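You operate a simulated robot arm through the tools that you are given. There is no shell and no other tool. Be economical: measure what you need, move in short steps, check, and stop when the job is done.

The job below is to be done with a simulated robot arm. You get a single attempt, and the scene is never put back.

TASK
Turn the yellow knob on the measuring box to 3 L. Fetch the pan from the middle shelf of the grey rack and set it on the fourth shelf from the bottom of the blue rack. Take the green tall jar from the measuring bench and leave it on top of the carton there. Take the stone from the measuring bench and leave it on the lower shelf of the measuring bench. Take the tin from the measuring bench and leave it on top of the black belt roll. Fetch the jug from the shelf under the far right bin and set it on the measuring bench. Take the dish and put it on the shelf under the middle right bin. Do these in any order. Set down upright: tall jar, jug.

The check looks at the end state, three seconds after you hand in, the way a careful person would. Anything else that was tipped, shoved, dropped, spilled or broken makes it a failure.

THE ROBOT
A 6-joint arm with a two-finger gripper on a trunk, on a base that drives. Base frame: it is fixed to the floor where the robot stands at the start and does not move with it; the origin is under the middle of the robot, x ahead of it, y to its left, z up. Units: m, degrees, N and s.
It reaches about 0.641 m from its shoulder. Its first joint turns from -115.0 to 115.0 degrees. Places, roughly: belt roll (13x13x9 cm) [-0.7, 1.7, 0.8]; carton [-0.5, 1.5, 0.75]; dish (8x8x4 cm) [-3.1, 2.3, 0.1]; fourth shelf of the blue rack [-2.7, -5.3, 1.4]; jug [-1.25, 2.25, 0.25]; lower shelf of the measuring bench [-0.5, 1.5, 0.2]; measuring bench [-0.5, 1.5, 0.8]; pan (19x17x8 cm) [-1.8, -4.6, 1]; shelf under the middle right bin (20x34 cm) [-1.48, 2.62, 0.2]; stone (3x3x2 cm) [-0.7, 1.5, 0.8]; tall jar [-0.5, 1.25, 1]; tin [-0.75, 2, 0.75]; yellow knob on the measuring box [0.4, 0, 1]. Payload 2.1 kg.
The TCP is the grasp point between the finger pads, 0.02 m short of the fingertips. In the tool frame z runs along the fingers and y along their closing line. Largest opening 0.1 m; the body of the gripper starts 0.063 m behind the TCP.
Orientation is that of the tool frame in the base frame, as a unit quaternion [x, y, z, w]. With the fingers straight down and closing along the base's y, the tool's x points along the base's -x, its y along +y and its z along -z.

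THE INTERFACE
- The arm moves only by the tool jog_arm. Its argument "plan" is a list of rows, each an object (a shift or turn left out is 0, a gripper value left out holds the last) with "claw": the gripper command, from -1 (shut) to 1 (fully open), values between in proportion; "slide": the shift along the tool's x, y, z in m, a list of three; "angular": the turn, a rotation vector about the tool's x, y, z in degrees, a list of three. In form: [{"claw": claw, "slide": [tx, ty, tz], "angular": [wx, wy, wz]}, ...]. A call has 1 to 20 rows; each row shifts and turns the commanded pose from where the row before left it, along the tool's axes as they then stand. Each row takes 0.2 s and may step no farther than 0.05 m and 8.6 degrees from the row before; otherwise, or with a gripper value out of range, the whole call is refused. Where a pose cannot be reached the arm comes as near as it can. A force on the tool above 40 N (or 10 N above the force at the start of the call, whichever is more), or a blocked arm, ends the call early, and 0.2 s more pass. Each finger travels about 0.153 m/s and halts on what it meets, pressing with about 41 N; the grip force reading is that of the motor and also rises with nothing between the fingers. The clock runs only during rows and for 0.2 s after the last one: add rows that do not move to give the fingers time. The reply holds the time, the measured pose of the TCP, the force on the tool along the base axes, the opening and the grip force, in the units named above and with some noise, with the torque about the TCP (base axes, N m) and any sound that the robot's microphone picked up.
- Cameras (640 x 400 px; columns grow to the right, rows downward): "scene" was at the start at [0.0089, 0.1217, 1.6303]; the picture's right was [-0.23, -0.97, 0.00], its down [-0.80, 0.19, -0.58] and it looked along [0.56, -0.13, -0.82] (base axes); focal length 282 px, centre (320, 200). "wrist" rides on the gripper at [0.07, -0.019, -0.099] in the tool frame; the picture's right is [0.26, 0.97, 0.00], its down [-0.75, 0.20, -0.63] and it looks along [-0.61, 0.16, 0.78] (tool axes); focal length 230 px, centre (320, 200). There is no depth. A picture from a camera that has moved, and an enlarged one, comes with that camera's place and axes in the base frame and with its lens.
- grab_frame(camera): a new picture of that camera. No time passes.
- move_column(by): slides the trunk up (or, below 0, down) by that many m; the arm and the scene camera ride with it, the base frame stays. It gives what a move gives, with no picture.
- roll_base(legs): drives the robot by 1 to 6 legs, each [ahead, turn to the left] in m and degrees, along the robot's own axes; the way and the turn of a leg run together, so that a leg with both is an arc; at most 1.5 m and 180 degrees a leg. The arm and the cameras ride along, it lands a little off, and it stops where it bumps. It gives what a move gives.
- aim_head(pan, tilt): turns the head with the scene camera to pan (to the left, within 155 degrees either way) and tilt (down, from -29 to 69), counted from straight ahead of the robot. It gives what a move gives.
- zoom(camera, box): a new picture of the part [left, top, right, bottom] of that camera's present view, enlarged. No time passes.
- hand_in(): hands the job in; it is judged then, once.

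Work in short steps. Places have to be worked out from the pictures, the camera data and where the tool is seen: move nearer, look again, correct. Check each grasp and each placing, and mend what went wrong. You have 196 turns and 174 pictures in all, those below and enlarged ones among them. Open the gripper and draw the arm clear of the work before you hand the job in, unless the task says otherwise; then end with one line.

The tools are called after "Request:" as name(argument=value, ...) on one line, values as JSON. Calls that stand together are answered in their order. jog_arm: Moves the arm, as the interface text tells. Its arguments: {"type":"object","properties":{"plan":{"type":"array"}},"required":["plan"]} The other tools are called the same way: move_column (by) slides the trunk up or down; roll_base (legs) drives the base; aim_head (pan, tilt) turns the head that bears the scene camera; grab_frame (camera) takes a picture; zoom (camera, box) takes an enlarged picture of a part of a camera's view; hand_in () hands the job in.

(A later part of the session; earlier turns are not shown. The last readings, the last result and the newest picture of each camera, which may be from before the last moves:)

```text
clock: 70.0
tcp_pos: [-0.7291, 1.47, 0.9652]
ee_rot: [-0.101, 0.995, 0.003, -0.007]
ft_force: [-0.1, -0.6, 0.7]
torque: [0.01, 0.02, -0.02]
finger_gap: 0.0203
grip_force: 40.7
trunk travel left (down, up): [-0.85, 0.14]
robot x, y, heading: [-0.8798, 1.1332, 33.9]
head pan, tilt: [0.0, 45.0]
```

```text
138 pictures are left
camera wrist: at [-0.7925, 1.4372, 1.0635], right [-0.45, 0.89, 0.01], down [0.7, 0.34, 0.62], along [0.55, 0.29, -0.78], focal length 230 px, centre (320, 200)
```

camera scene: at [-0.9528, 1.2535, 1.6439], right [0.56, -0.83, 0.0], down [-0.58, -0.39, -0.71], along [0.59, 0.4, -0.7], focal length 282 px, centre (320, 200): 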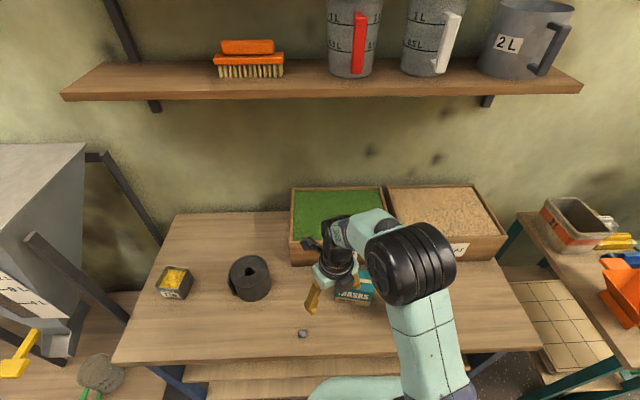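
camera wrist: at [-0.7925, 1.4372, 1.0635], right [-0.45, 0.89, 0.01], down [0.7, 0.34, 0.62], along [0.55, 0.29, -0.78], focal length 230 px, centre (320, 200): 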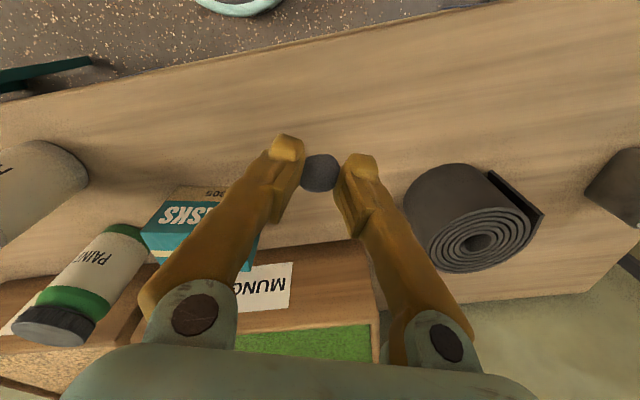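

Stone is held. To see the lower shelf I back off 0.2 m and look down at it.

Request:
roll_base(legs=[[-0.2, 0]])

Request:
aim_head(pan=10, tilt=55)

Request:
grab_frame(camera="scene")

```text
clock: 71.6
tcp_pos: [-0.8921, 1.3606, 0.9633]
ee_rot: [-0.102, 0.995, 0.003, -0.008]
ft_force: [0.5, -0.4, -0.5]
torque: [0.01, 0.03, -0.01]
finger_gap: 0.0198
grip_force: 40.6
trunk travel left (down, up): [-0.85, 0.14]
robot x, y, heading: [-1.0432, 1.0243, 34.1]
head pan, tilt: [0.0, 45.0]
```

```text
clock: 72.3
tcp_pos: [-0.8923, 1.3612, 0.964]
ee_rot: [-0.102, 0.995, 0.004, -0.008]
ft_force: [1.3, 0.2, 0.6]
torque: [0.01, -0.02, -0.01]
finger_gap: 0.0197
grip_force: 41.3
trunk travel left (down, up): [-0.85, 0.14]
robot x, y, heading: [-1.0417, 1.0256, 34.3]
head pan, tilt: [10.0, 55.0]
```

```text
137 pictures are left
camera scene: at [-1.1212, 1.1543, 1.6302], right [0.7, -0.72, 0.0], down [-0.59, -0.57, -0.57], along [0.41, 0.4, -0.82], focal length 282 px, centre (320, 200)
```

scene: 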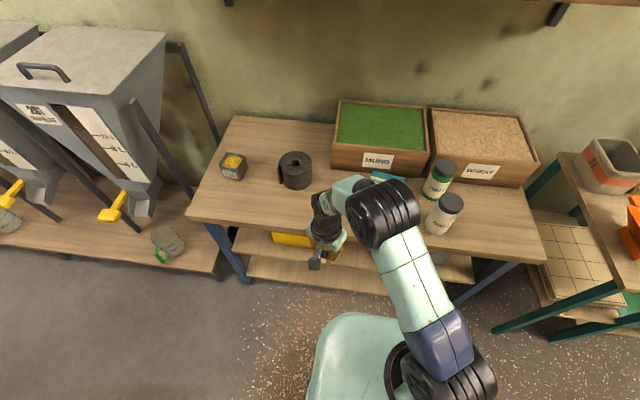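

I lower the trunk 0.5 m (gripper is about 16 cm outside the bench front) and look into the space under the bench.

Request:
move_column(by=-0.5)

Request:
aim_head(pan=10, tilt=40)

Request:
grab_frame(camera="scene")

Request:
grab_frame(camera="wrist")

```text
refused: -0.5 is not a number from -0.4 to 0.4
```

```text
clock: 73.0
tcp_pos: [-0.8916, 1.3603, 0.9642]
ee_rot: [-0.103, 0.995, 0.005, -0.008]
ft_force: [-0.6, 0.3, 0.0]
torque: [0.0, -0.01, 0.03]
finger_gap: 0.019
grip_force: 41.3
trunk travel left (down, up): [-0.85, 0.14]
robot x, y, heading: [-1.0446, 1.0226, 34.2]
head pan, tilt: [10.0, 40.0]
```

```text
136 pictures are left
camera scene: at [-1.1111, 1.1639, 1.6508], right [0.7, -0.72, 0.0], down [-0.46, -0.45, -0.77], along [0.55, 0.53, -0.64], focal length 282 px, centre (320, 200)
```

scene: 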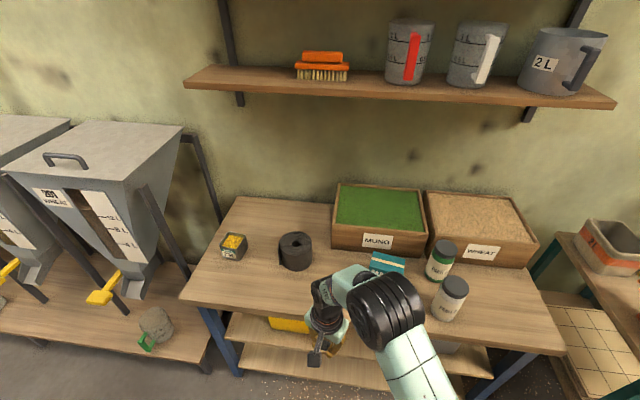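

```text
135 pictures are left
camera wrist: at [-0.9557, 1.3268, 1.0633], right [-0.45, 0.89, 0.01], down [0.7, 0.35, 0.62], along [0.55, 0.29, -0.78], focal length 230 px, centre (320, 200)
```

wrist: 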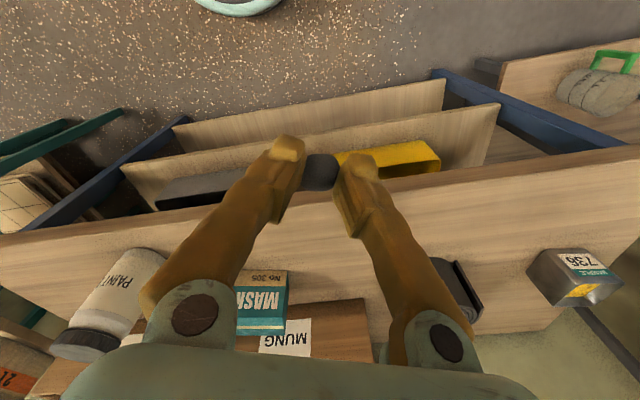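

There are two boards below: a middle shelf with trays and the lower shelf. I lower 0.4 m and look.

Request:
move_column(by=-0.4)

Request:
grab_frame(camera="scene")

Request:
grab_frame(camera="wrist")

```text
clock: 76.9
tcp_pos: [-0.8927, 1.3604, 0.5638]
ee_rot: [-0.103, 0.995, 0.005, -0.007]
ft_force: [0.3, -0.3, -0.5]
torque: [0.02, -0.02, -0.01]
finger_gap: 0.0188
grip_force: 41.5
trunk travel left (down, up): [-0.45, 0.54]
robot x, y, heading: [-1.0423, 1.027, 34.2]
head pan, tilt: [10.0, 40.0]
```

```text
134 pictures are left
camera scene: at [-1.1112, 1.1637, 1.2509], right [0.7, -0.72, 0.0], down [-0.46, -0.45, -0.77], along [0.55, 0.53, -0.64], focal length 282 px, centre (320, 200)
```

scene: 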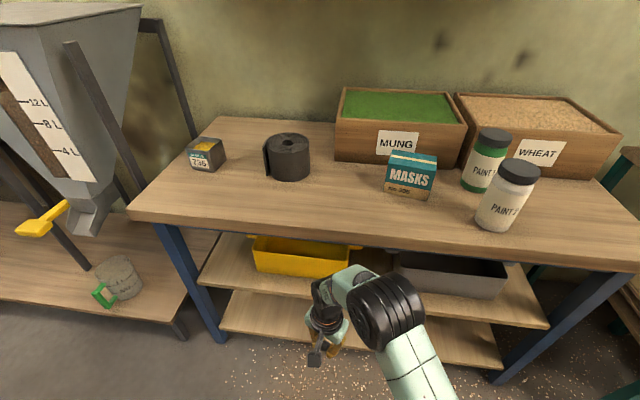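

```text
133 pictures are left
camera wrist: at [-0.9557, 1.3267, 0.6633], right [-0.45, 0.89, 0.01], down [0.7, 0.35, 0.62], along [0.55, 0.29, -0.78], focal length 230 px, centre (320, 200)
```

wrist: 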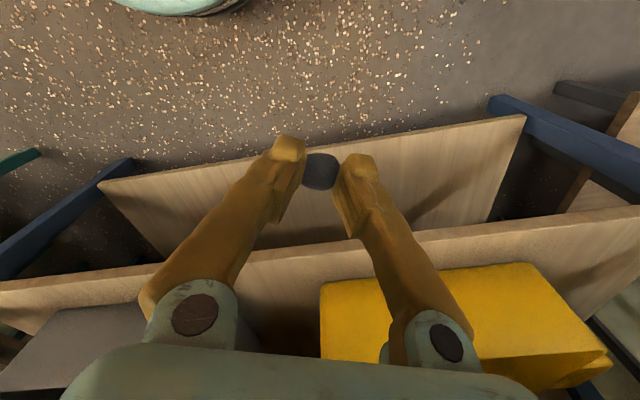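

The lower shelf top is at z≈0.2, flush with the bench front. I align the tool yaw to the bench, lower further and pitch the fingers 45° forward.

Request:
jog_arm(plan=[{"angular": [0, 0, -7.7]}, {"angular": [0, 0, -7.7]}, {"angular": [0, 0, -7.6]}, {}])

Request:
move_column(by=-0.25)

Request:
jog_arm(plan=[{"angular": [0, -7.5, 0]}, {"angular": [0, -7.5, 0]}, {"angular": [0, -7.5, 0]}, {"angular": [0, -7.5, 0]}, {"angular": [0, -7.5, 0]}, {"angular": [0, -7.5, 0]}, {}])

Request:
grab_frame(camera="wrist")

Request:
grab_frame(camera="scene")

```text
clock: 77.9
tcp_pos: [-0.8907, 1.3604, 0.5631]
ee_rot: [-0.3, 0.954, 0.005, -0.006]
ft_force: [0.2, 0.1, -0.6]
torque: [0.01, -0.03, -0.02]
finger_gap: 0.0185
grip_force: 41.3
trunk travel left (down, up): [-0.45, 0.54]
robot x, y, heading: [-1.0446, 1.0266, 34.0]
head pan, tilt: [10.0, 40.0]
```

```text
clock: 80.5
tcp_pos: [-0.8915, 1.3602, 0.3139]
ee_rot: [-0.3, 0.954, 0.006, -0.007]
ft_force: [0.5, 0.4, -0.6]
torque: [-0.03, -0.02, -0.01]
finger_gap: 0.01
grip_force: 0.0
trunk travel left (down, up): [-0.2, 0.79]
robot x, y, heading: [-1.0383, 1.0249, 34.2]
head pan, tilt: [10.0, 40.0]
```

```text
clock: 82.1
tcp_pos: [-0.8916, 1.3702, 0.322]
ee_rot: [-0.278, 0.894, 0.102, 0.336]
ft_force: [0.2, 0.4, 0.9]
torque: [0.03, 0.0, 0.03]
finger_gap: 0.0102
grip_force: 0.0
out of reach, approached as far as the arm can: row 3, 6
trunk travel left (down, up): [-0.2, 0.79]
robot x, y, heading: [-1.0433, 1.0251, 34.2]
head pan, tilt: [10.0, 40.0]
```

```text
132 pictures are left
camera wrist: at [-0.9786, 1.288, 0.3504], right [-0.71, 0.69, -0.17], down [0.01, 0.26, 0.97], along [0.71, 0.68, -0.19], focal length 230 px, centre (320, 200)
```

wrist: 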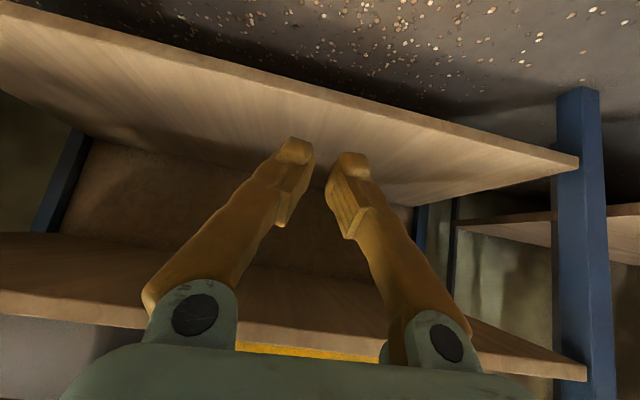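

```text
131 pictures are left
camera scene: at [-1.1112, 1.1637, 1.0008], right [0.7, -0.72, 0.0], down [-0.46, -0.45, -0.77], along [0.55, 0.53, -0.64], focal length 282 px, centre (320, 200)
```

scene: 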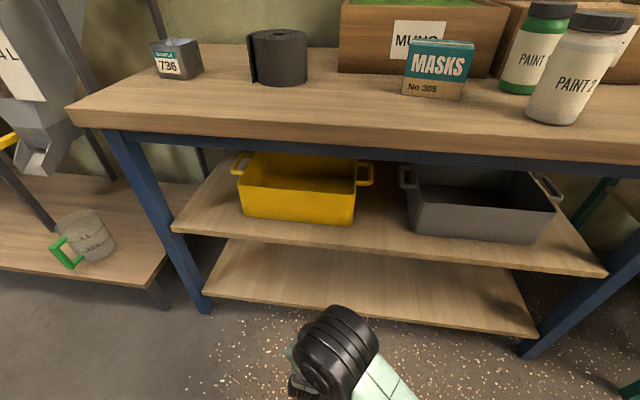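

The stone slipped out of the finger tips (it was held too low). I pitch back to fingers-down and look for it on the floor.

Request:
jog_arm(plan=[{"angular": [0, 7.5, 0]}, {"angular": [0, 7.5, 0]}, {"angular": [0, 7.5, 0]}, {"angular": [0, 7.5, 0]}, {"angular": [0, 7.5, 0]}, {"angular": [0, 7.5, 0], "claw": 0}, {"slide": [0, 0, -0.04]}, {"slide": [0, 0, -0.04]}, {}])

Request:
aim_head(pan=20, tilt=65)

Request:
grab_frame(camera="wrist")

Request:
grab_frame(camera="scene")

```text
clock: 84.1
tcp_pos: [-0.8827, 1.3745, 0.4006]
ee_rot: [-0.296, 0.955, -0.011, -0.032]
ft_force: [-0.7, 0.4, -0.3]
torque: [-0.01, 0.03, -0.02]
finger_gap: 0.05
grip_force: 0.0
trunk travel left (down, up): [-0.2, 0.79]
robot x, y, heading: [-1.0432, 1.0208, 34.0]
head pan, tilt: [10.0, 40.0]
```

```text
clock: 85.0
tcp_pos: [-0.883, 1.3739, 0.3994]
ee_rot: [-0.297, 0.954, -0.011, -0.032]
ft_force: [0.1, 0.4, -1.1]
torque: [-0.04, -0.01, 0.02]
finger_gap: 0.0501
grip_force: 0.1
trunk travel left (down, up): [-0.2, 0.79]
robot x, y, heading: [-1.0437, 1.0202, 34.2]
head pan, tilt: [20.0, 65.0]
```

```text
130 pictures are left
camera wrist: at [-0.9267, 1.3232, 0.5027], right [-0.76, 0.65, 0.02], down [0.54, 0.61, 0.58], along [0.37, 0.45, -0.82], focal length 230 px, centre (320, 200)
```

wrist: 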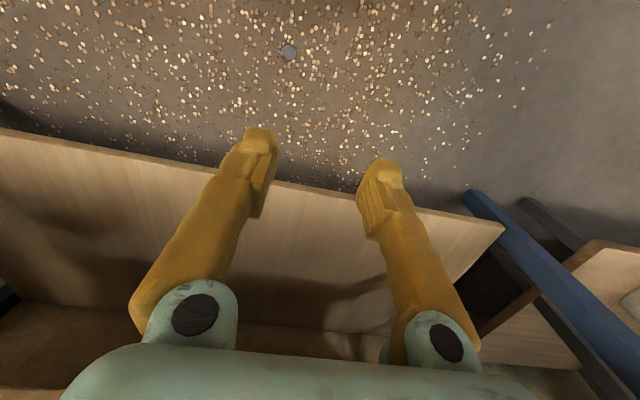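

```text
129 pictures are left
camera scene: at [-1.1366, 1.1537, 0.9686], right [0.81, -0.59, 0.0], down [-0.53, -0.73, -0.42], along [0.25, 0.34, -0.91], focal length 282 px, centre (320, 200)
```

scene: 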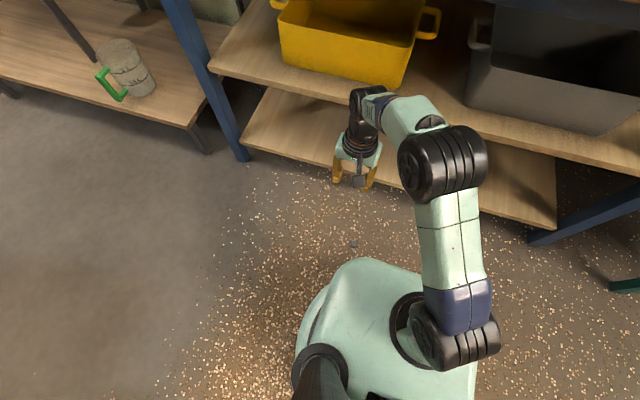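

The stone lies on the floor at about (-0.877, 1.309). I back 5 cm, lower the trunk 0.2 m, straighten the tool and move above it.

Request:
roll_base(legs=[[-0.05, 0]])

Request:
move_column(by=-0.18)

Request:
jog_arm(plan=[{"angular": [0, -3.9, 0], "claw": 0.2}, {"slide": [-0.009, -0.029, 0]}, {"slide": [-0.009, -0.028, 0]}, {"slide": [0, 0, 0.04]}, {"slide": [0, 0, 0.04]}, {}])

Request:
grab_frame(camera="wrist")

Request:
grab_frame(camera="scene")

```text
clock: 85.9
tcp_pos: [-0.927, 1.3461, 0.4002]
ee_rot: [-0.297, 0.954, -0.011, -0.032]
ft_force: [0.5, 0.8, 0.0]
torque: [-0.03, -0.01, -0.02]
finger_gap: 0.05
grip_force: 0.1
trunk travel left (down, up): [-0.2, 0.79]
robot x, y, heading: [-1.0874, 0.9965, 34.1]
head pan, tilt: [20.0, 65.0]
```

```text
clock: 87.9
tcp_pos: [-0.927, 1.3477, 0.2206]
ee_rot: [-0.296, 0.955, -0.012, -0.032]
ft_force: [-0.7, -0.5, -0.5]
torque: [-0.02, 0.0, 0.02]
finger_gap: 0.0501
grip_force: 0.1
trunk travel left (down, up): [-0.02, 0.97]
robot x, y, heading: [-1.0855, 0.9985, 34.0]
head pan, tilt: [20.0, 65.0]
```

```text
clock: 89.3
tcp_pos: [-0.8781, 1.3081, 0.1386]
ee_rot: [-0.296, 0.955, 0.0, 0.001]
ft_force: [-0.8, 0.7, -0.3]
torque: [-0.02, -0.01, 0.04]
finger_gap: 0.0599
grip_force: 0.1
trunk travel left (down, up): [-0.02, 0.97]
robot x, y, heading: [-1.0824, 0.9977, 34.4]
head pan, tilt: [20.0, 65.0]
```

```text
128 pictures are left
camera wrist: at [-0.9263, 1.253, 0.2378], right [-0.76, 0.65, 0.0], down [0.5, 0.59, 0.63], along [0.41, 0.48, -0.78], focal length 230 px, centre (320, 200)
```

wrist: 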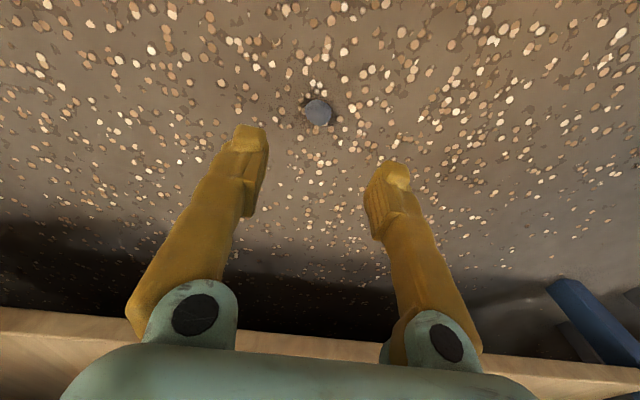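

```text
127 pictures are left
camera scene: at [-1.1781, 1.1254, 0.7886], right [0.81, -0.58, 0.0], down [-0.53, -0.74, -0.42], along [0.25, 0.34, -0.91], focal length 282 px, centre (320, 200)
```

scene: 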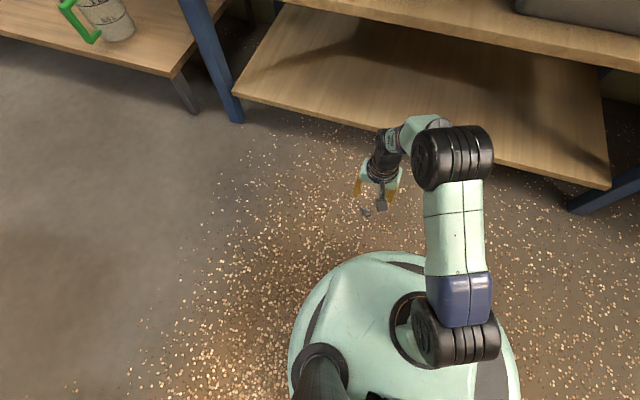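

Aligned. I descend to z≈0.023 (tips just off the floor) and close fully this time.

Request:
jog_arm(plan=[{"slide": [0.001, 0, 0.04]}, {"slide": [0, 0, 0.04]}, {"slide": [0, 0, 0.02]}, {"slide": [0, 0, 0.0155]}, {"claw": -0.2}, {"claw": -0.6}, {"claw": -1}, {}, {}])

Request:
grab_frame(camera="wrist")

```text
clock: 91.3
tcp_pos: [-0.8795, 1.309, 0.0236]
ee_rot: [-0.297, 0.955, -0.001, 0.0]
ft_force: [-0.7, -0.4, -0.6]
torque: [0.02, -0.03, 0.0]
finger_gap: 0.0203
grip_force: 41.5
trunk travel left (down, up): [-0.02, 0.97]
robot x, y, heading: [-1.0835, 0.9971, 34.1]
head pan, tilt: [20.0, 65.0]
```

```text
126 pictures are left
camera wrist: at [-0.9276, 1.2534, 0.1231], right [-0.76, 0.65, 0.0], down [0.5, 0.59, 0.63], along [0.41, 0.48, -0.78], focal length 230 px, centre (320, 200)
```

wrist: 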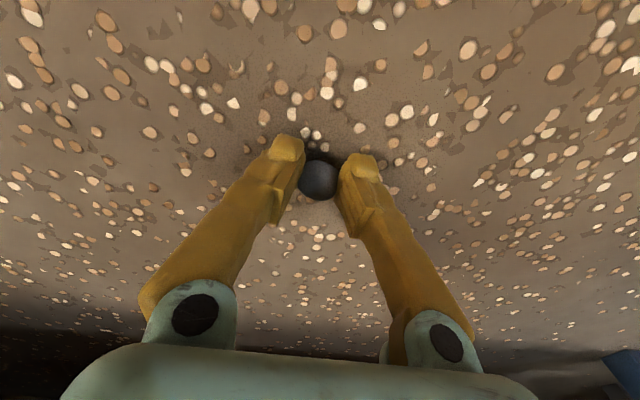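

Stone gripped again. I quickly lift, move forward, pitch 45° and go in above the lower shelf.

Request:
jog_arm(plan=[{"slide": [0, 0, -0.048]}, {"slide": [0, 0, -0.048]}, {"slide": [0, 0, -0.048]}, {"slide": [0, 0, -0.048]}, {"slide": [0, 0, -0.048]}, {"slide": [-0.045, 0, 0]}, {"slide": [-0.045, 0, 0]}, {"angular": [0, -7.5, 0]}, {"angular": [0, -7.5, 0]}, {"angular": [0, -7.5, 0]}, {"angular": [0, -7.5, 0]}, {"angular": [0, -7.5, 0]}, {"angular": [0, -7.5, 0]}, {"slide": [-0.0265, 0, 0.0265]}, {"slide": [-0.0265, 0, 0.0265]}, {"slide": [-0.0265, 0, 0.0265]}, {"slide": [-0.0265, 0, 0.0265]}])

Request:
grab_frame(camera="wrist")

Request:
grab_frame(camera="scene")

```text
clock: 94.9
tcp_pos: [-0.6823, 1.4468, 0.265]
ee_rot: [-0.273, 0.883, 0.112, 0.365]
ft_force: [-0.6, 0.2, 0.3]
torque: [-0.03, 0.0, 0.01]
finger_gap: 0.019
grip_force: 41.4
trunk travel left (down, up): [-0.02, 0.97]
robot x, y, heading: [-1.0841, 0.9926, 34.2]
head pan, tilt: [20.0, 65.0]
```

```text
125 pictures are left
camera wrist: at [-0.7716, 1.3619, 0.2846], right [-0.7, 0.69, -0.18], down [-0.04, 0.22, 0.98], along [0.72, 0.69, -0.12], focal length 230 px, centre (320, 200)
```

wrist: 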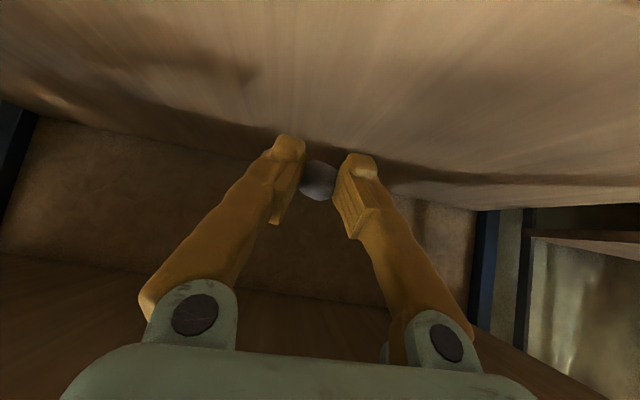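

```text
124 pictures are left
camera scene: at [-1.1781, 1.1254, 0.7886], right [0.81, -0.58, 0.0], down [-0.53, -0.74, -0.42], along [0.25, 0.34, -0.91], focal length 282 px, centre (320, 200)
```

scene: 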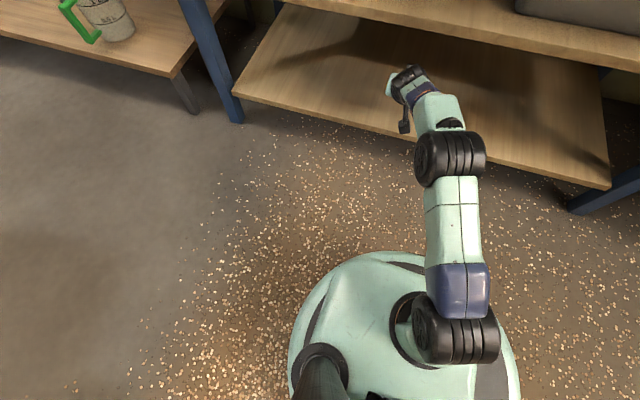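

TCP is 6 cm inside the shelf front at z=0.265. I lower 3 cm and release gently.

Request:
jog_arm(plan=[{"slide": [0.0075, 0, 0.0075]}, {"slide": [0.0075, 0, 0.0075]}, {"slide": [0.005, 0, 0.005]}, {"claw": -0.5}, {"claw": -0.2}, {}, {}])

Request:
grab_frame(camera="wrist")

```text
clock: 96.5
tcp_pos: [-0.6826, 1.4448, 0.236]
ee_rot: [-0.274, 0.883, 0.113, 0.365]
ft_force: [-1.2, 1.0, 0.7]
torque: [-0.01, 0.0, -0.03]
finger_gap: 0.04
grip_force: 0.0
trunk travel left (down, up): [-0.02, 0.97]
robot x, y, heading: [-1.0854, 0.995, 34.4]
head pan, tilt: [20.0, 65.0]
```

```text
123 pictures are left
camera wrist: at [-0.7711, 1.3616, 0.2572], right [-0.7, 0.69, -0.18], down [-0.04, 0.21, 0.98], along [0.72, 0.69, -0.12], focal length 230 px, centre (320, 200)
```

wrist: 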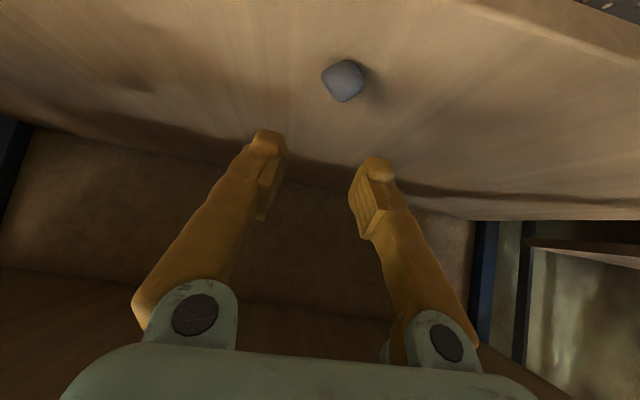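

The stone rests on the lower shelf. I back out up along the tool axis, then straight out, and unpitch.

Request:
jog_arm(plan=[{"slide": [0, 0, -0.03]}, {"slide": [0.025, 0, -0.03]}, {"slide": [0.03, 0, -0.03]}, {"slide": [0.03, 0, -0.03]}, {"slide": [0.03, 0, -0.03]}, {"angular": [0, 7.5, 0]}, {"angular": [0, 7.5, 0]}, {"angular": [0, 7.5, 0]}, {"angular": [0, 7.5, 0]}, {"angular": [0, 7.5, 0]}, {"angular": [0, 7.5, 0]}, {"claw": 1}, {}])

Request:
zoom(camera="scene", box=[240, 0, 640, 220])

```text
clock: 99.3
tcp_pos: [-0.836, 1.3388, 0.2612]
ee_rot: [-0.297, 0.955, -0.002, 0.0]
ft_force: [-0.2, 0.1, 0.2]
torque: [-0.02, 0.01, 0.01]
finger_gap: 0.1002
grip_force: 0.1
trunk travel left (down, up): [-0.02, 0.97]
robot x, y, heading: [-1.0833, 0.9953, 34.2]
head pan, tilt: [20.0, 65.0]
```

```text
1.60 times, centred on (440, 110) of scene
camera zoom: at [-1.1781, 1.1254, 0.7885], right [0.81, -0.58, 0.0], down [-0.53, -0.74, -0.42], along [0.25, 0.34, -0.91], focal length 451 px, centre (128, 344)
```

zoom: 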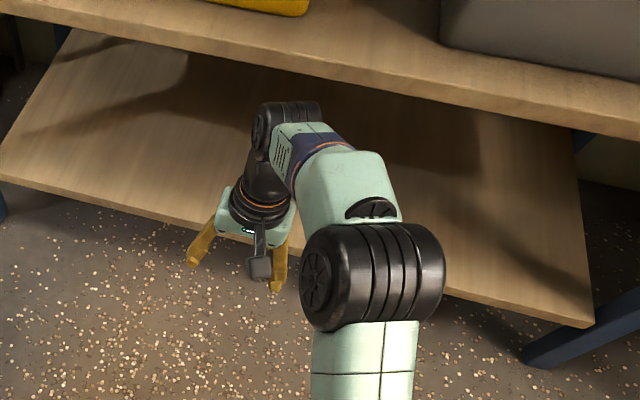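

Stone done (I'll verify later). The jug is nearby on the low shelf at about (-1.24, 2.20), so I drive along the aisle to stand opposite it.

Request:
roll_base(legs=[[0, 91], [0.9, 0], [0, -90]])

Request:
aim_head(pan=0, tilt=35)

Request:
grab_frame(camera="scene")

Request:
grab_frame(camera="wrist")

```text
clock: 111.9
tcp_pos: [-1.4169, 2.0614, 0.2614]
ee_rot: [-0.319, 0.948, -0.001, 0.001]
ft_force: [-0.5, 0.2, 0.4]
torque: [0.03, 0.0, 0.01]
finger_gap: 0.0999
grip_force: 0.1
trunk travel left (down, up): [-0.02, 0.97]
robot x, y, heading: [-1.6461, 1.704, 36.6]
head pan, tilt: [20.0, 65.0]
```

```text
clock: 112.8
tcp_pos: [-1.4173, 2.0615, 0.2607]
ee_rot: [-0.319, 0.948, -0.001, 0.0]
ft_force: [0.8, -0.4, 0.0]
torque: [0.03, 0.02, 0.02]
finger_gap: 0.1002
grip_force: 0.1
trunk travel left (down, up): [-0.02, 0.97]
robot x, y, heading: [-1.6488, 1.7064, 37.1]
head pan, tilt: [0.0, 35.0]
```

```text
121 pictures are left
camera scene: at [-1.7113, 1.8345, 0.8283], right [0.6, -0.8, 0.0], down [-0.46, -0.35, -0.82], along [0.65, 0.49, -0.57], focal length 282 px, centre (320, 200)
```

scene: 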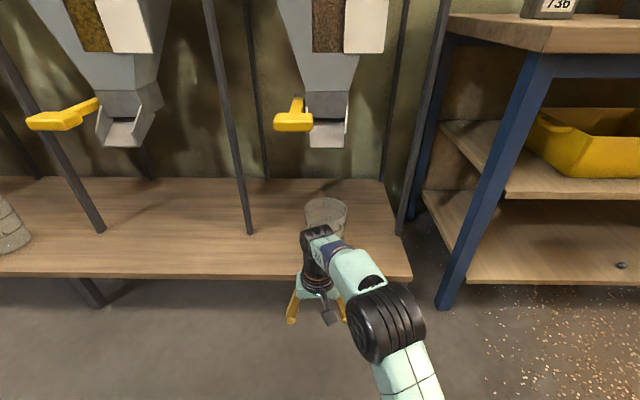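

```text
120 pictures are left
camera wrist: at [-1.4625, 2.004, 0.3597], right [-0.79, 0.61, 0.0], down [0.48, 0.61, 0.63], along [0.39, 0.5, -0.78], focal length 230 px, centre (320, 200)
```

wrist: 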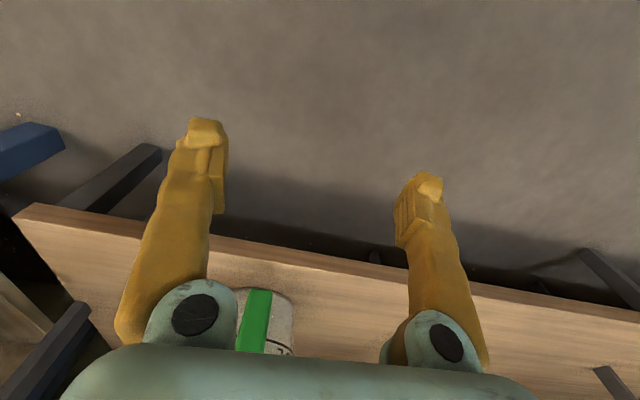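

The stone is visible on the bench's lower shelf at right. The jug is hidden behind the gripper, so I move the arm left and up a bit to see it.

Request:
jog_arm(plan=[{"slide": [0, 0.045, 0]}, {"slide": [0, 0.045, 0]}, {"slide": [0, 0.045, 0]}, {"slide": [0, 0.045, 0]}, {}])

Request:
zoom(camera="scene", box=[220, 60, 440, 300])

Request:
grab_frame(camera="scene")

```text
clock: 114.0
tcp_pos: [-1.5256, 2.1516, 0.2522]
ee_rot: [-0.318, 0.948, -0.001, 0.0]
ft_force: [0.2, -0.2, -0.1]
torque: [0.01, -0.03, 0.0]
finger_gap: 0.1001
grip_force: 0.1
out of reach, approached as far as the arm can: row 3, 4
trunk travel left (down, up): [-0.02, 0.97]
robot x, y, heading: [-1.6465, 1.7086, 36.8]
head pan, tilt: [0.0, 35.0]
```

```text
1.67 times, centred on (330, 180) of scene
camera zoom: at [-1.7113, 1.8345, 0.8284], right [0.6, -0.8, 0.0], down [-0.46, -0.35, -0.82], along [0.65, 0.49, -0.57], focal length 469 px, centre (303, 233)
```

zoom: 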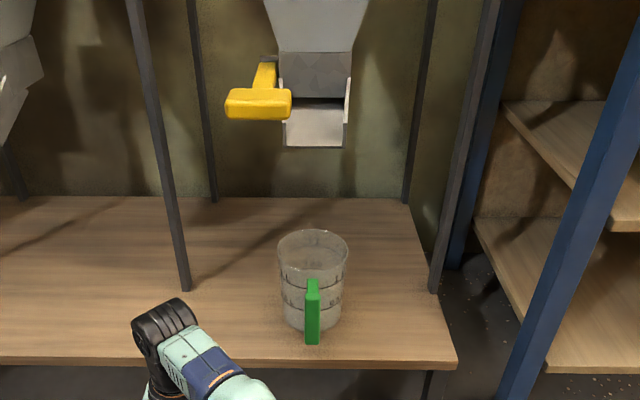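

```text
118 pictures are left
camera scene: at [-1.7113, 1.8345, 0.8284], right [0.6, -0.8, 0.0], down [-0.46, -0.35, -0.82], along [0.65, 0.49, -0.57], focal length 282 px, centre (320, 200)
```

scene: 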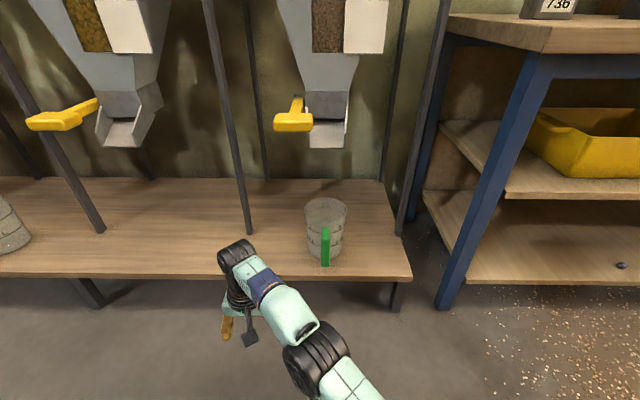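

Jug: about 15 cm tall, ~11.5 cm wide (too wide for the gripper), with the green handle facing me at about (-1.27, 2.143), z 0.23–0.36. I'll grip the handle with a 45° pitch; first align and pitch outside the shelf.

Request:
jog_arm(plan=[{"slide": [0, -0.04, 0]}, {"slide": [0, -0.04, 0]}, {"slide": [0, -0.04, 0]}, {"slide": [0, -0.0415, -0.02]}, {"slide": [0, 0, -0.04]}, {"angular": [0, -7.5, 0]}, {"angular": [0, -7.5, 0]}, {"angular": [0, -7.5, 0]}, {"angular": [0, -7.5, 0]}, {"angular": [0, -7.5, 0]}, {"angular": [0, -7.5, 0]}, {}])

Request:
grab_frame(camera="wrist")

Request:
grab_frame(camera="scene")

```text
clock: 116.7
tcp_pos: [-1.4321, 2.0207, 0.31]
ee_rot: [-0.295, 0.876, 0.121, 0.363]
ft_force: [0.0, -0.5, 0.2]
torque: [0.02, 0.0, 0.01]
finger_gap: 0.1
grip_force: 0.1
trunk travel left (down, up): [-0.02, 0.97]
robot x, y, heading: [-1.6497, 1.7074, 36.9]
head pan, tilt: [0.0, 35.0]
```

```text
117 pictures are left
camera wrist: at [-1.5169, 1.9327, 0.3314], right [-0.73, 0.66, -0.18], down [-0.05, 0.21, 0.98], along [0.68, 0.72, -0.12], focal length 230 px, centre (320, 200)
```

wrist: 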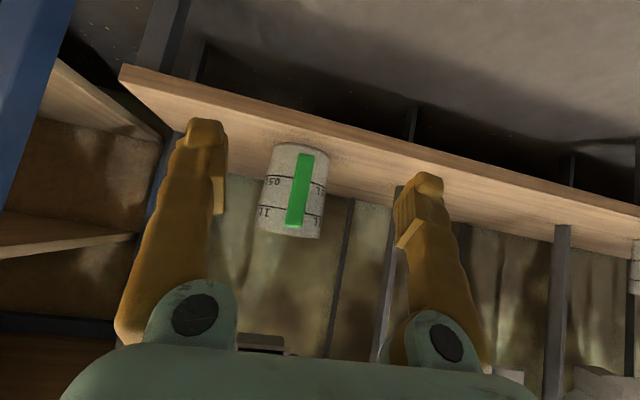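

```text
116 pictures are left
camera scene: at [-1.7112, 1.8344, 0.8284], right [0.6, -0.8, 0.0], down [-0.46, -0.34, -0.82], along [0.65, 0.49, -0.57], focal length 282 px, centre (320, 200)
```

scene: 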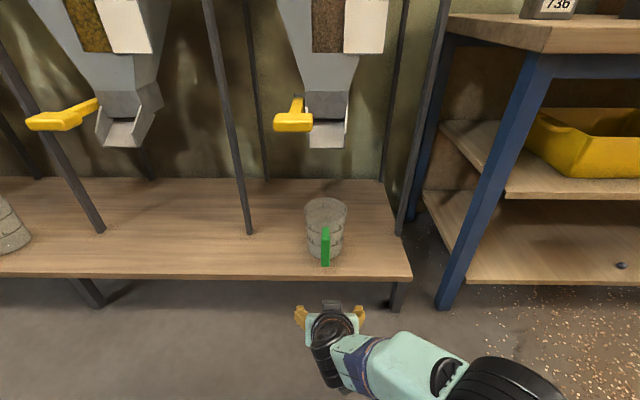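

The handle lies straight ahead (z 0.236–0.335). I advance 16 cm and check before the final move.

Request:
jog_arm(plan=[{"slide": [-0.0262, 0, 0.0304]}, {"slide": [-0.0262, 0, 0.0304]}, {"slide": [-0.0262, 0, 0.0304]}, {"slide": [-0.0262, 0, 0.0304], "claw": 0.5}, {}])

Request:
grab_frame(camera="wrist")

Request:
zoom(camera="scene", box=[220, 140, 440, 320])

```text
clock: 117.8
tcp_pos: [-1.3052, 2.1144, 0.2999]
ee_rot: [-0.294, 0.876, 0.121, 0.363]
ft_force: [-0.4, -0.5, 0.1]
torque: [0.0, 0.01, 0.0]
finger_gap: 0.0752
grip_force: 0.1
trunk travel left (down, up): [-0.02, 0.97]
robot x, y, heading: [-1.6447, 1.7039, 36.8]
head pan, tilt: [0.0, 35.0]
```

```text
115 pictures are left
camera wrist: at [-1.3898, 2.0273, 0.3204], right [-0.73, 0.66, -0.18], down [-0.05, 0.21, 0.98], along [0.68, 0.72, -0.12], focal length 230 px, centre (320, 200)
```

wrist: 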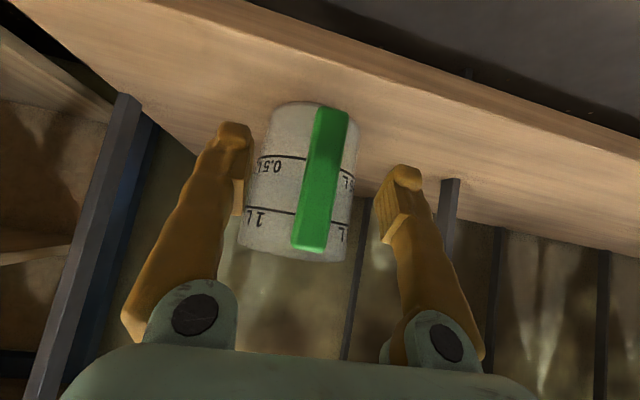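

```text
2.22 times, centred on (330, 230) of scene
camera zoom: at [-1.7112, 1.8344, 0.8284], right [0.6, -0.8, 0.0], down [-0.46, -0.35, -0.82], along [0.65, 0.49, -0.57], focal length 626 px, centre (298, 133)
```

zoom: 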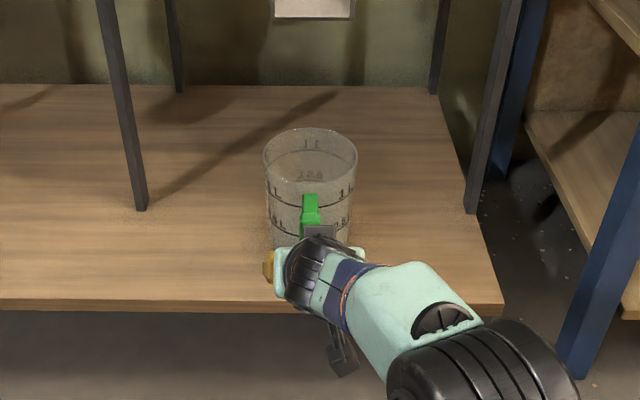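

Handle centered between the fingers. Final 4 cm forward, then close on the handle.

Request:
jog_arm(plan=[{"slide": [-0.0113, 0.002, 0.0184]}, {"slide": [-0.0113, 0.002, 0.0184]}, {}, {"claw": 0.2}, {"claw": -0.1}, {"claw": -0.4}, {"claw": -0.7}, {"claw": -1}, {}])

Request:
grab_frame(camera="wrist")

```text
clock: 119.8
tcp_pos: [-1.2757, 2.1425, 0.2923]
ee_rot: [-0.295, 0.876, 0.122, 0.363]
ft_force: [0.5, 0.0, -0.5]
torque: [0.01, 0.0, -0.02]
finger_gap: 0.0243
grip_force: 40.8
trunk travel left (down, up): [-0.02, 0.97]
robot x, y, heading: [-1.6486, 1.7091, 37.3]
head pan, tilt: [0.0, 35.0]
```

```text
113 pictures are left
camera wrist: at [-1.3598, 2.0556, 0.3118], right [-0.73, 0.66, -0.18], down [-0.05, 0.21, 0.98], along [0.68, 0.72, -0.12], focal length 230 px, centre (320, 200)
```

wrist: 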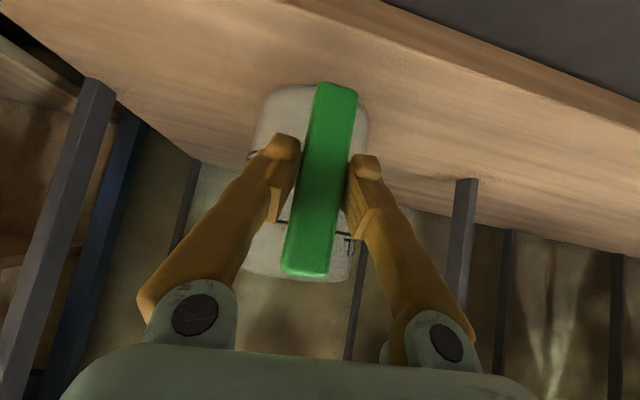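

Handle gripped (2.4 cm). I lift 3 cm, check, and draw the jug out toward me.

Request:
jog_arm(plan=[{"slide": [-0.0106, 0, -0.0106]}, {"slide": [-0.0106, 0, -0.0106]}, {"slide": [-0.0106, 0, -0.0106]}, {}])

Request:
grab_frame(camera="wrist")

Request:
zoom(camera="scene", box=[220, 100, 440, 280])

```text
clock: 120.8
tcp_pos: [-1.2736, 2.145, 0.335]
ee_rot: [-0.295, 0.876, 0.122, 0.363]
ft_force: [-0.5, -0.6, -2.2]
torque: [-0.11, 0.11, -0.01]
finger_gap: 0.0242
grip_force: 41.0
trunk travel left (down, up): [-0.02, 0.97]
robot x, y, heading: [-1.6505, 1.7066, 37.0]
head pan, tilt: [0.0, 35.0]
```

```text
112 pictures are left
camera wrist: at [-1.3581, 2.0577, 0.3557], right [-0.73, 0.66, -0.18], down [-0.05, 0.21, 0.98], along [0.68, 0.72, -0.12], focal length 230 px, centre (320, 200)
```

wrist: 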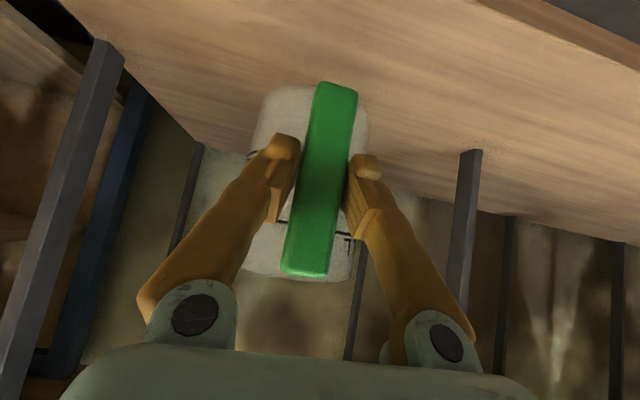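

```text
2.22 times, centred on (330, 190) of scene
camera zoom: at [-1.7111, 1.8346, 0.8284], right [0.6, -0.8, 0.0], down [-0.46, -0.35, -0.82], along [0.65, 0.49, -0.57], focal length 626 px, centre (298, 222)
```

zoom: 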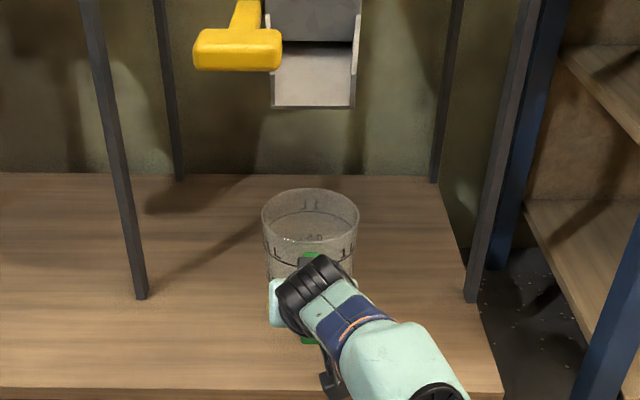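

The jug is lifted cleanly (≈2.2 N). I retract 20 cm, raise the trunk 0.67 m, then drive back along the aisle to the bench.

Request:
jog_arm(plan=[{"slide": [0.0283, 0, -0.0283]}, {"slide": [0.0283, 0, -0.0283]}, {"slide": [0.0283, 0, -0.0283]}, {"slide": [0.0283, 0, -0.0283]}, {"slide": [0.0283, 0, -0.0283]}, {}])

Request:
move_column(by=0.4)

Request:
move_column(by=0.27)

Request:
roll_base(legs=[[0, 88], [-0.84, 0], [0, -90]])

Request:
grab_frame(camera="scene")

Request:
grab_frame(camera="wrist")

```text
clock: 122.2
tcp_pos: [-1.4322, 2.0266, 0.3346]
ee_rot: [-0.295, 0.875, 0.121, 0.363]
ft_force: [0.8, -0.2, -1.6]
torque: [-0.07, 0.11, 0.0]
finger_gap: 0.0242
grip_force: 41.1
trunk travel left (down, up): [-0.02, 0.97]
robot x, y, heading: [-1.6453, 1.7086, 36.9]
head pan, tilt: [0.0, 35.0]
```

```text
clock: 126.1
tcp_pos: [-1.4313, 2.0268, 0.7338]
ee_rot: [-0.295, 0.875, 0.121, 0.363]
ft_force: [-0.7, 0.2, -2.5]
torque: [-0.08, 0.12, 0.02]
finger_gap: 0.0243
grip_force: 41.5
trunk travel left (down, up): [-0.42, 0.57]
robot x, y, heading: [-1.6464, 1.7093, 36.9]
head pan, tilt: [0.0, 35.0]
```

```text
clock: 128.8
tcp_pos: [-1.4324, 2.0271, 1.0045]
ee_rot: [-0.295, 0.876, 0.121, 0.362]
ft_force: [0.8, 0.7, -1.8]
torque: [-0.09, 0.09, 0.0]
finger_gap: 0.0244
grip_force: 40.9
trunk travel left (down, up): [-0.69, 0.3]
robot x, y, heading: [-1.6485, 1.7089, 37.0]
head pan, tilt: [0.0, 35.0]
```

```text
clock: 140.7
tcp_pos: [-0.9612, 1.3126, 1.0049]
ee_rot: [-0.285, 0.879, 0.117, 0.365]
ft_force: [-0.4, 0.4, -2.2]
torque: [-0.06, 0.15, 0.03]
finger_gap: 0.0242
grip_force: 41.1
trunk travel left (down, up): [-0.69, 0.3]
robot x, y, heading: [-1.1866, 1.0002, 35.5]
head pan, tilt: [0.0, 35.0]
```

```text
110 pictures are left
camera scene: at [-1.2452, 1.1265, 1.4984], right [0.58, -0.81, 0.0], down [-0.47, -0.33, -0.82], along [0.67, 0.48, -0.57], focal length 282 px, centre (320, 200)
```

scene: 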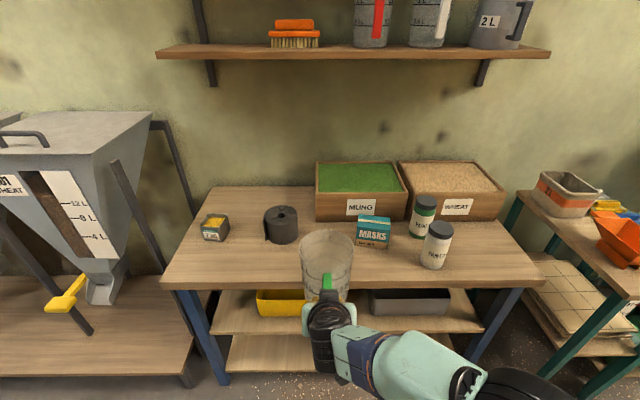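

```text
109 pictures are left
camera wrist: at [-1.0484, 1.2268, 1.0246], right [-0.71, 0.68, -0.18], down [-0.05, 0.21, 0.98], along [0.7, 0.71, -0.12], focal length 230 px, centre (320, 200)
```

wrist: 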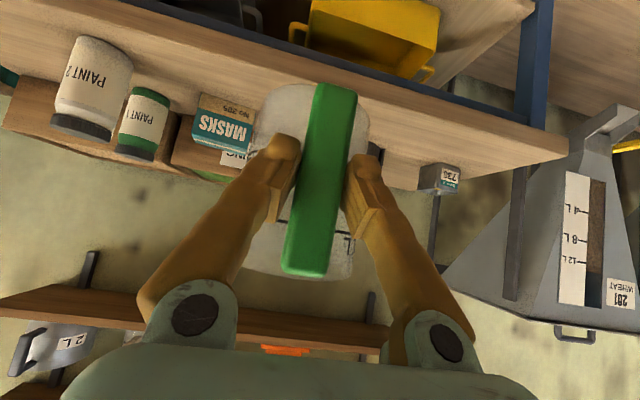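

Jug is opposite the free spot between belt roll and carton. I drive 0.14 m forward, then extend the arm.

Request:
roll_base(legs=[[0.14, 0]])

Request:
jog_arm(plan=[{"slide": [-0.0239, 0, 0.0239]}, {"slide": [-0.0239, 0, 0.0239]}, {"slide": [-0.0239, 0, 0.0239]}, {"slide": [-0.0239, 0, 0.0239]}, {}])

Request:
grab_frame(camera="scene")

```text
clock: 142.1
tcp_pos: [-0.8471, 1.3948, 1.0045]
ee_rot: [-0.284, 0.879, 0.117, 0.364]
ft_force: [0.8, 1.4, -2.2]
torque: [-0.06, 0.12, -0.01]
finger_gap: 0.024
grip_force: 41.1
trunk travel left (down, up): [-0.69, 0.3]
robot x, y, heading: [-1.0689, 1.0789, 35.3]
head pan, tilt: [0.0, 35.0]
```

```text
clock: 143.3
tcp_pos: [-0.7356, 1.4739, 1.0059]
ee_rot: [-0.284, 0.879, 0.118, 0.364]
ft_force: [1.0, -0.3, -1.0]
torque: [-0.08, 0.09, 0.02]
finger_gap: 0.024
grip_force: 41.1
trunk travel left (down, up): [-0.69, 0.3]
robot x, y, heading: [-1.0694, 1.0829, 35.8]
head pan, tilt: [0.0, 35.0]
```

```text
108 pictures are left
camera scene: at [-1.1305, 1.2084, 1.4984], right [0.58, -0.81, 0.0], down [-0.47, -0.33, -0.82], along [0.67, 0.48, -0.57], focal length 282 px, centre (320, 200)
```

scene: 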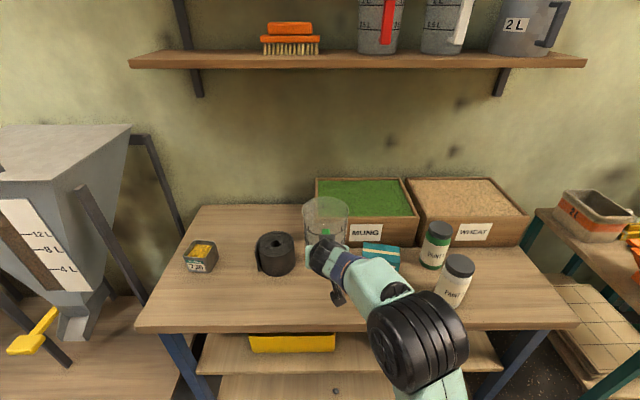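

The jug is over the free spot. I lower the trunk 9 cm, then creep down until contact.

Request:
move_column(by=-0.095)

Request:
grab_frame(camera="scene")

Request:
grab_frame(camera="wrist")

```text
clock: 144.6
tcp_pos: [-0.7348, 1.4733, 0.9099]
ee_rot: [-0.284, 0.879, 0.118, 0.364]
ft_force: [0.1, -0.7, -1.6]
torque: [-0.04, 0.13, 0.0]
finger_gap: 0.0242
grip_force: 41.2
trunk travel left (down, up): [-0.595, 0.395]
robot x, y, heading: [-1.0702, 1.0824, 35.5]
head pan, tilt: [0.0, 35.0]
```

```text
107 pictures are left
camera scene: at [-1.1298, 1.2089, 1.4034], right [0.58, -0.81, 0.0], down [-0.47, -0.33, -0.82], along [0.67, 0.48, -0.57], focal length 282 px, centre (320, 200)
```

scene: 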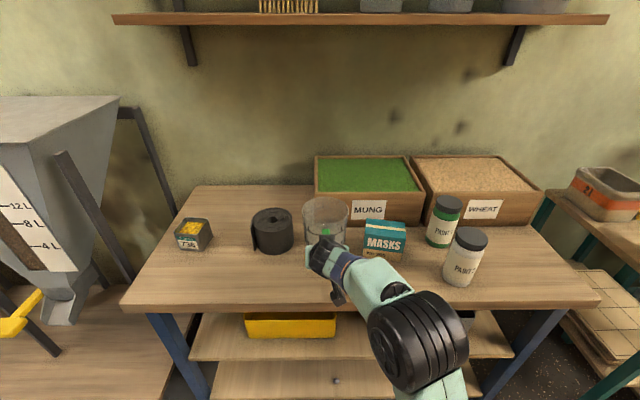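

```text
106 pictures are left
camera wrist: at [-0.8219, 1.3889, 0.9305], right [-0.71, 0.68, -0.18], down [-0.05, 0.21, 0.98], along [0.7, 0.7, -0.12], focal length 230 px, centre (320, 200)
```

wrist: 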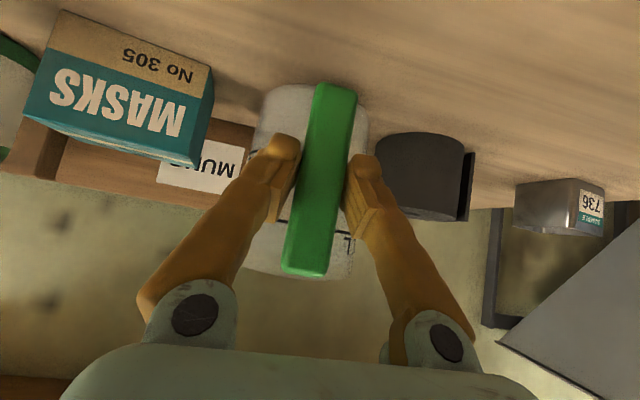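

Clear on both sides. I creep down 16 mm.

Request:
jog_arm(plan=[{"slide": [0.0028, 0, 0.0028]}, {"slide": [0.0028, 0, 0.0028]}, {"slide": [0.0028, 0, 0.0028]}, {"slide": [0.0028, 0, 0.0028]}, {}])

Request:
zoom(camera="scene", box=[240, 150, 440, 320])

```text
clock: 145.8
tcp_pos: [-0.7363, 1.4739, 0.8946]
ee_rot: [-0.284, 0.879, 0.117, 0.365]
ft_force: [0.3, 0.1, -1.6]
torque: [-0.1, 0.12, 0.03]
finger_gap: 0.0242
grip_force: 41.1
trunk travel left (down, up): [-0.595, 0.395]
robot x, y, heading: [-1.0678, 1.079, 35.5]
head pan, tilt: [0.0, 35.0]
```

```text
2.35 times, centred on (340, 235) of scene
camera zoom: at [-1.1298, 1.209, 1.4034], right [0.58, -0.81, 0.0], down [-0.47, -0.33, -0.82], along [0.67, 0.48, -0.57], focal length 663 px, centre (273, 118)
```

zoom: 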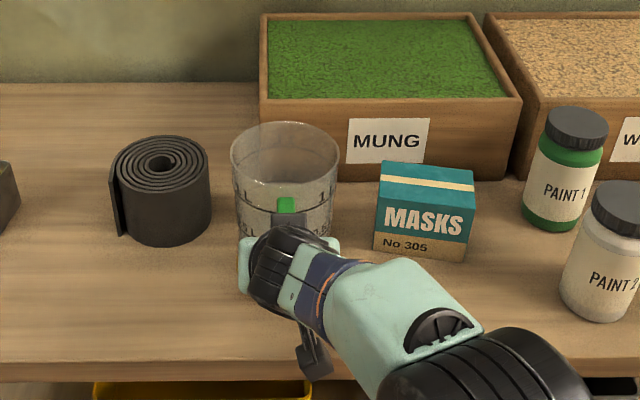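

Still in the air (-1.6 N). I keep creeping in 2 mm steps.

Request:
jog_arm(plan=[{"slide": [0.0014, 0, 0.0014]}, {"slide": [0.0014, 0, 0.0014]}, {"slide": [0.0014, 0, 0.0014]}, {}])

Request:
jog_arm(plan=[{"slide": [0.0014, 0, 0.0014]}, {"slide": [0.0014, 0, 0.0014]}, {}])

```text
clock: 146.8
tcp_pos: [-0.7359, 1.4733, 0.8914]
ee_rot: [-0.284, 0.878, 0.119, 0.366]
ft_force: [0.0, 1.6, 11.1]
torque: [0.64, -0.78, 0.02]
finger_gap: 0.024
grip_force: 40.8
trunk travel left (down, up): [-0.595, 0.395]
robot x, y, heading: [-1.0686, 1.0802, 35.8]
head pan, tilt: [0.0, 35.0]
```

```text
clock: 147.6
tcp_pos: [-0.7385, 1.4714, 0.8892]
ee_rot: [-0.284, 0.878, 0.119, 0.367]
ft_force: [-2.6, -0.6, 25.1]
torque: [0.69, -0.95, 0.04]
finger_gap: 0.0239
grip_force: 41.1
trunk travel left (down, up): [-0.595, 0.395]
robot x, y, heading: [-1.0684, 1.0814, 35.4]
head pan, tilt: [0.0, 35.0]
```

In contact. I relax 4 mm upward, open, and pull straight back.

Request:
jog_arm(plan=[{"slide": [-0.0028, 0, -0.0028]}, {"claw": -0.3}, {"claw": 0.2}, {"claw": 0.2}, {"slide": [0.0212, 0, -0.0212]}, {"slide": [0.0283, 0, -0.0283]}, {"slide": [0.0283, 0, -0.0283]}, {"slide": [0.0283, 0, -0.0283]}, {"slide": [0.0283, 0, -0.0283]}, {}])

Request:
grab_frame(camera="scene")

```text
clock: 149.8
tcp_pos: [-0.8907, 1.3642, 0.8887]
ee_rot: [-0.284, 0.879, 0.116, 0.365]
ft_force: [-0.4, 0.2, 0.5]
torque: [-0.02, -0.03, -0.01]
finger_gap: 0.0602
grip_force: 0.0
trunk travel left (down, up): [-0.595, 0.395]
robot x, y, heading: [-1.075, 1.079, 35.5]
head pan, tilt: [0.0, 35.0]
```

```text
104 pictures are left
camera scene: at [-1.1297, 1.2092, 1.4034], right [0.58, -0.81, 0.0], down [-0.47, -0.33, -0.82], along [0.67, 0.48, -0.57], focal length 282 px, centre (320, 200)
```

scene: 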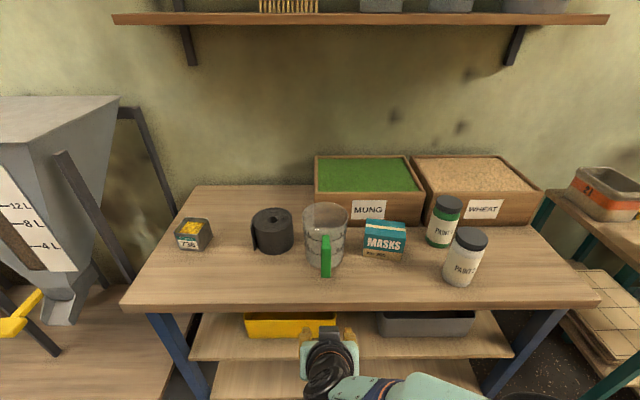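

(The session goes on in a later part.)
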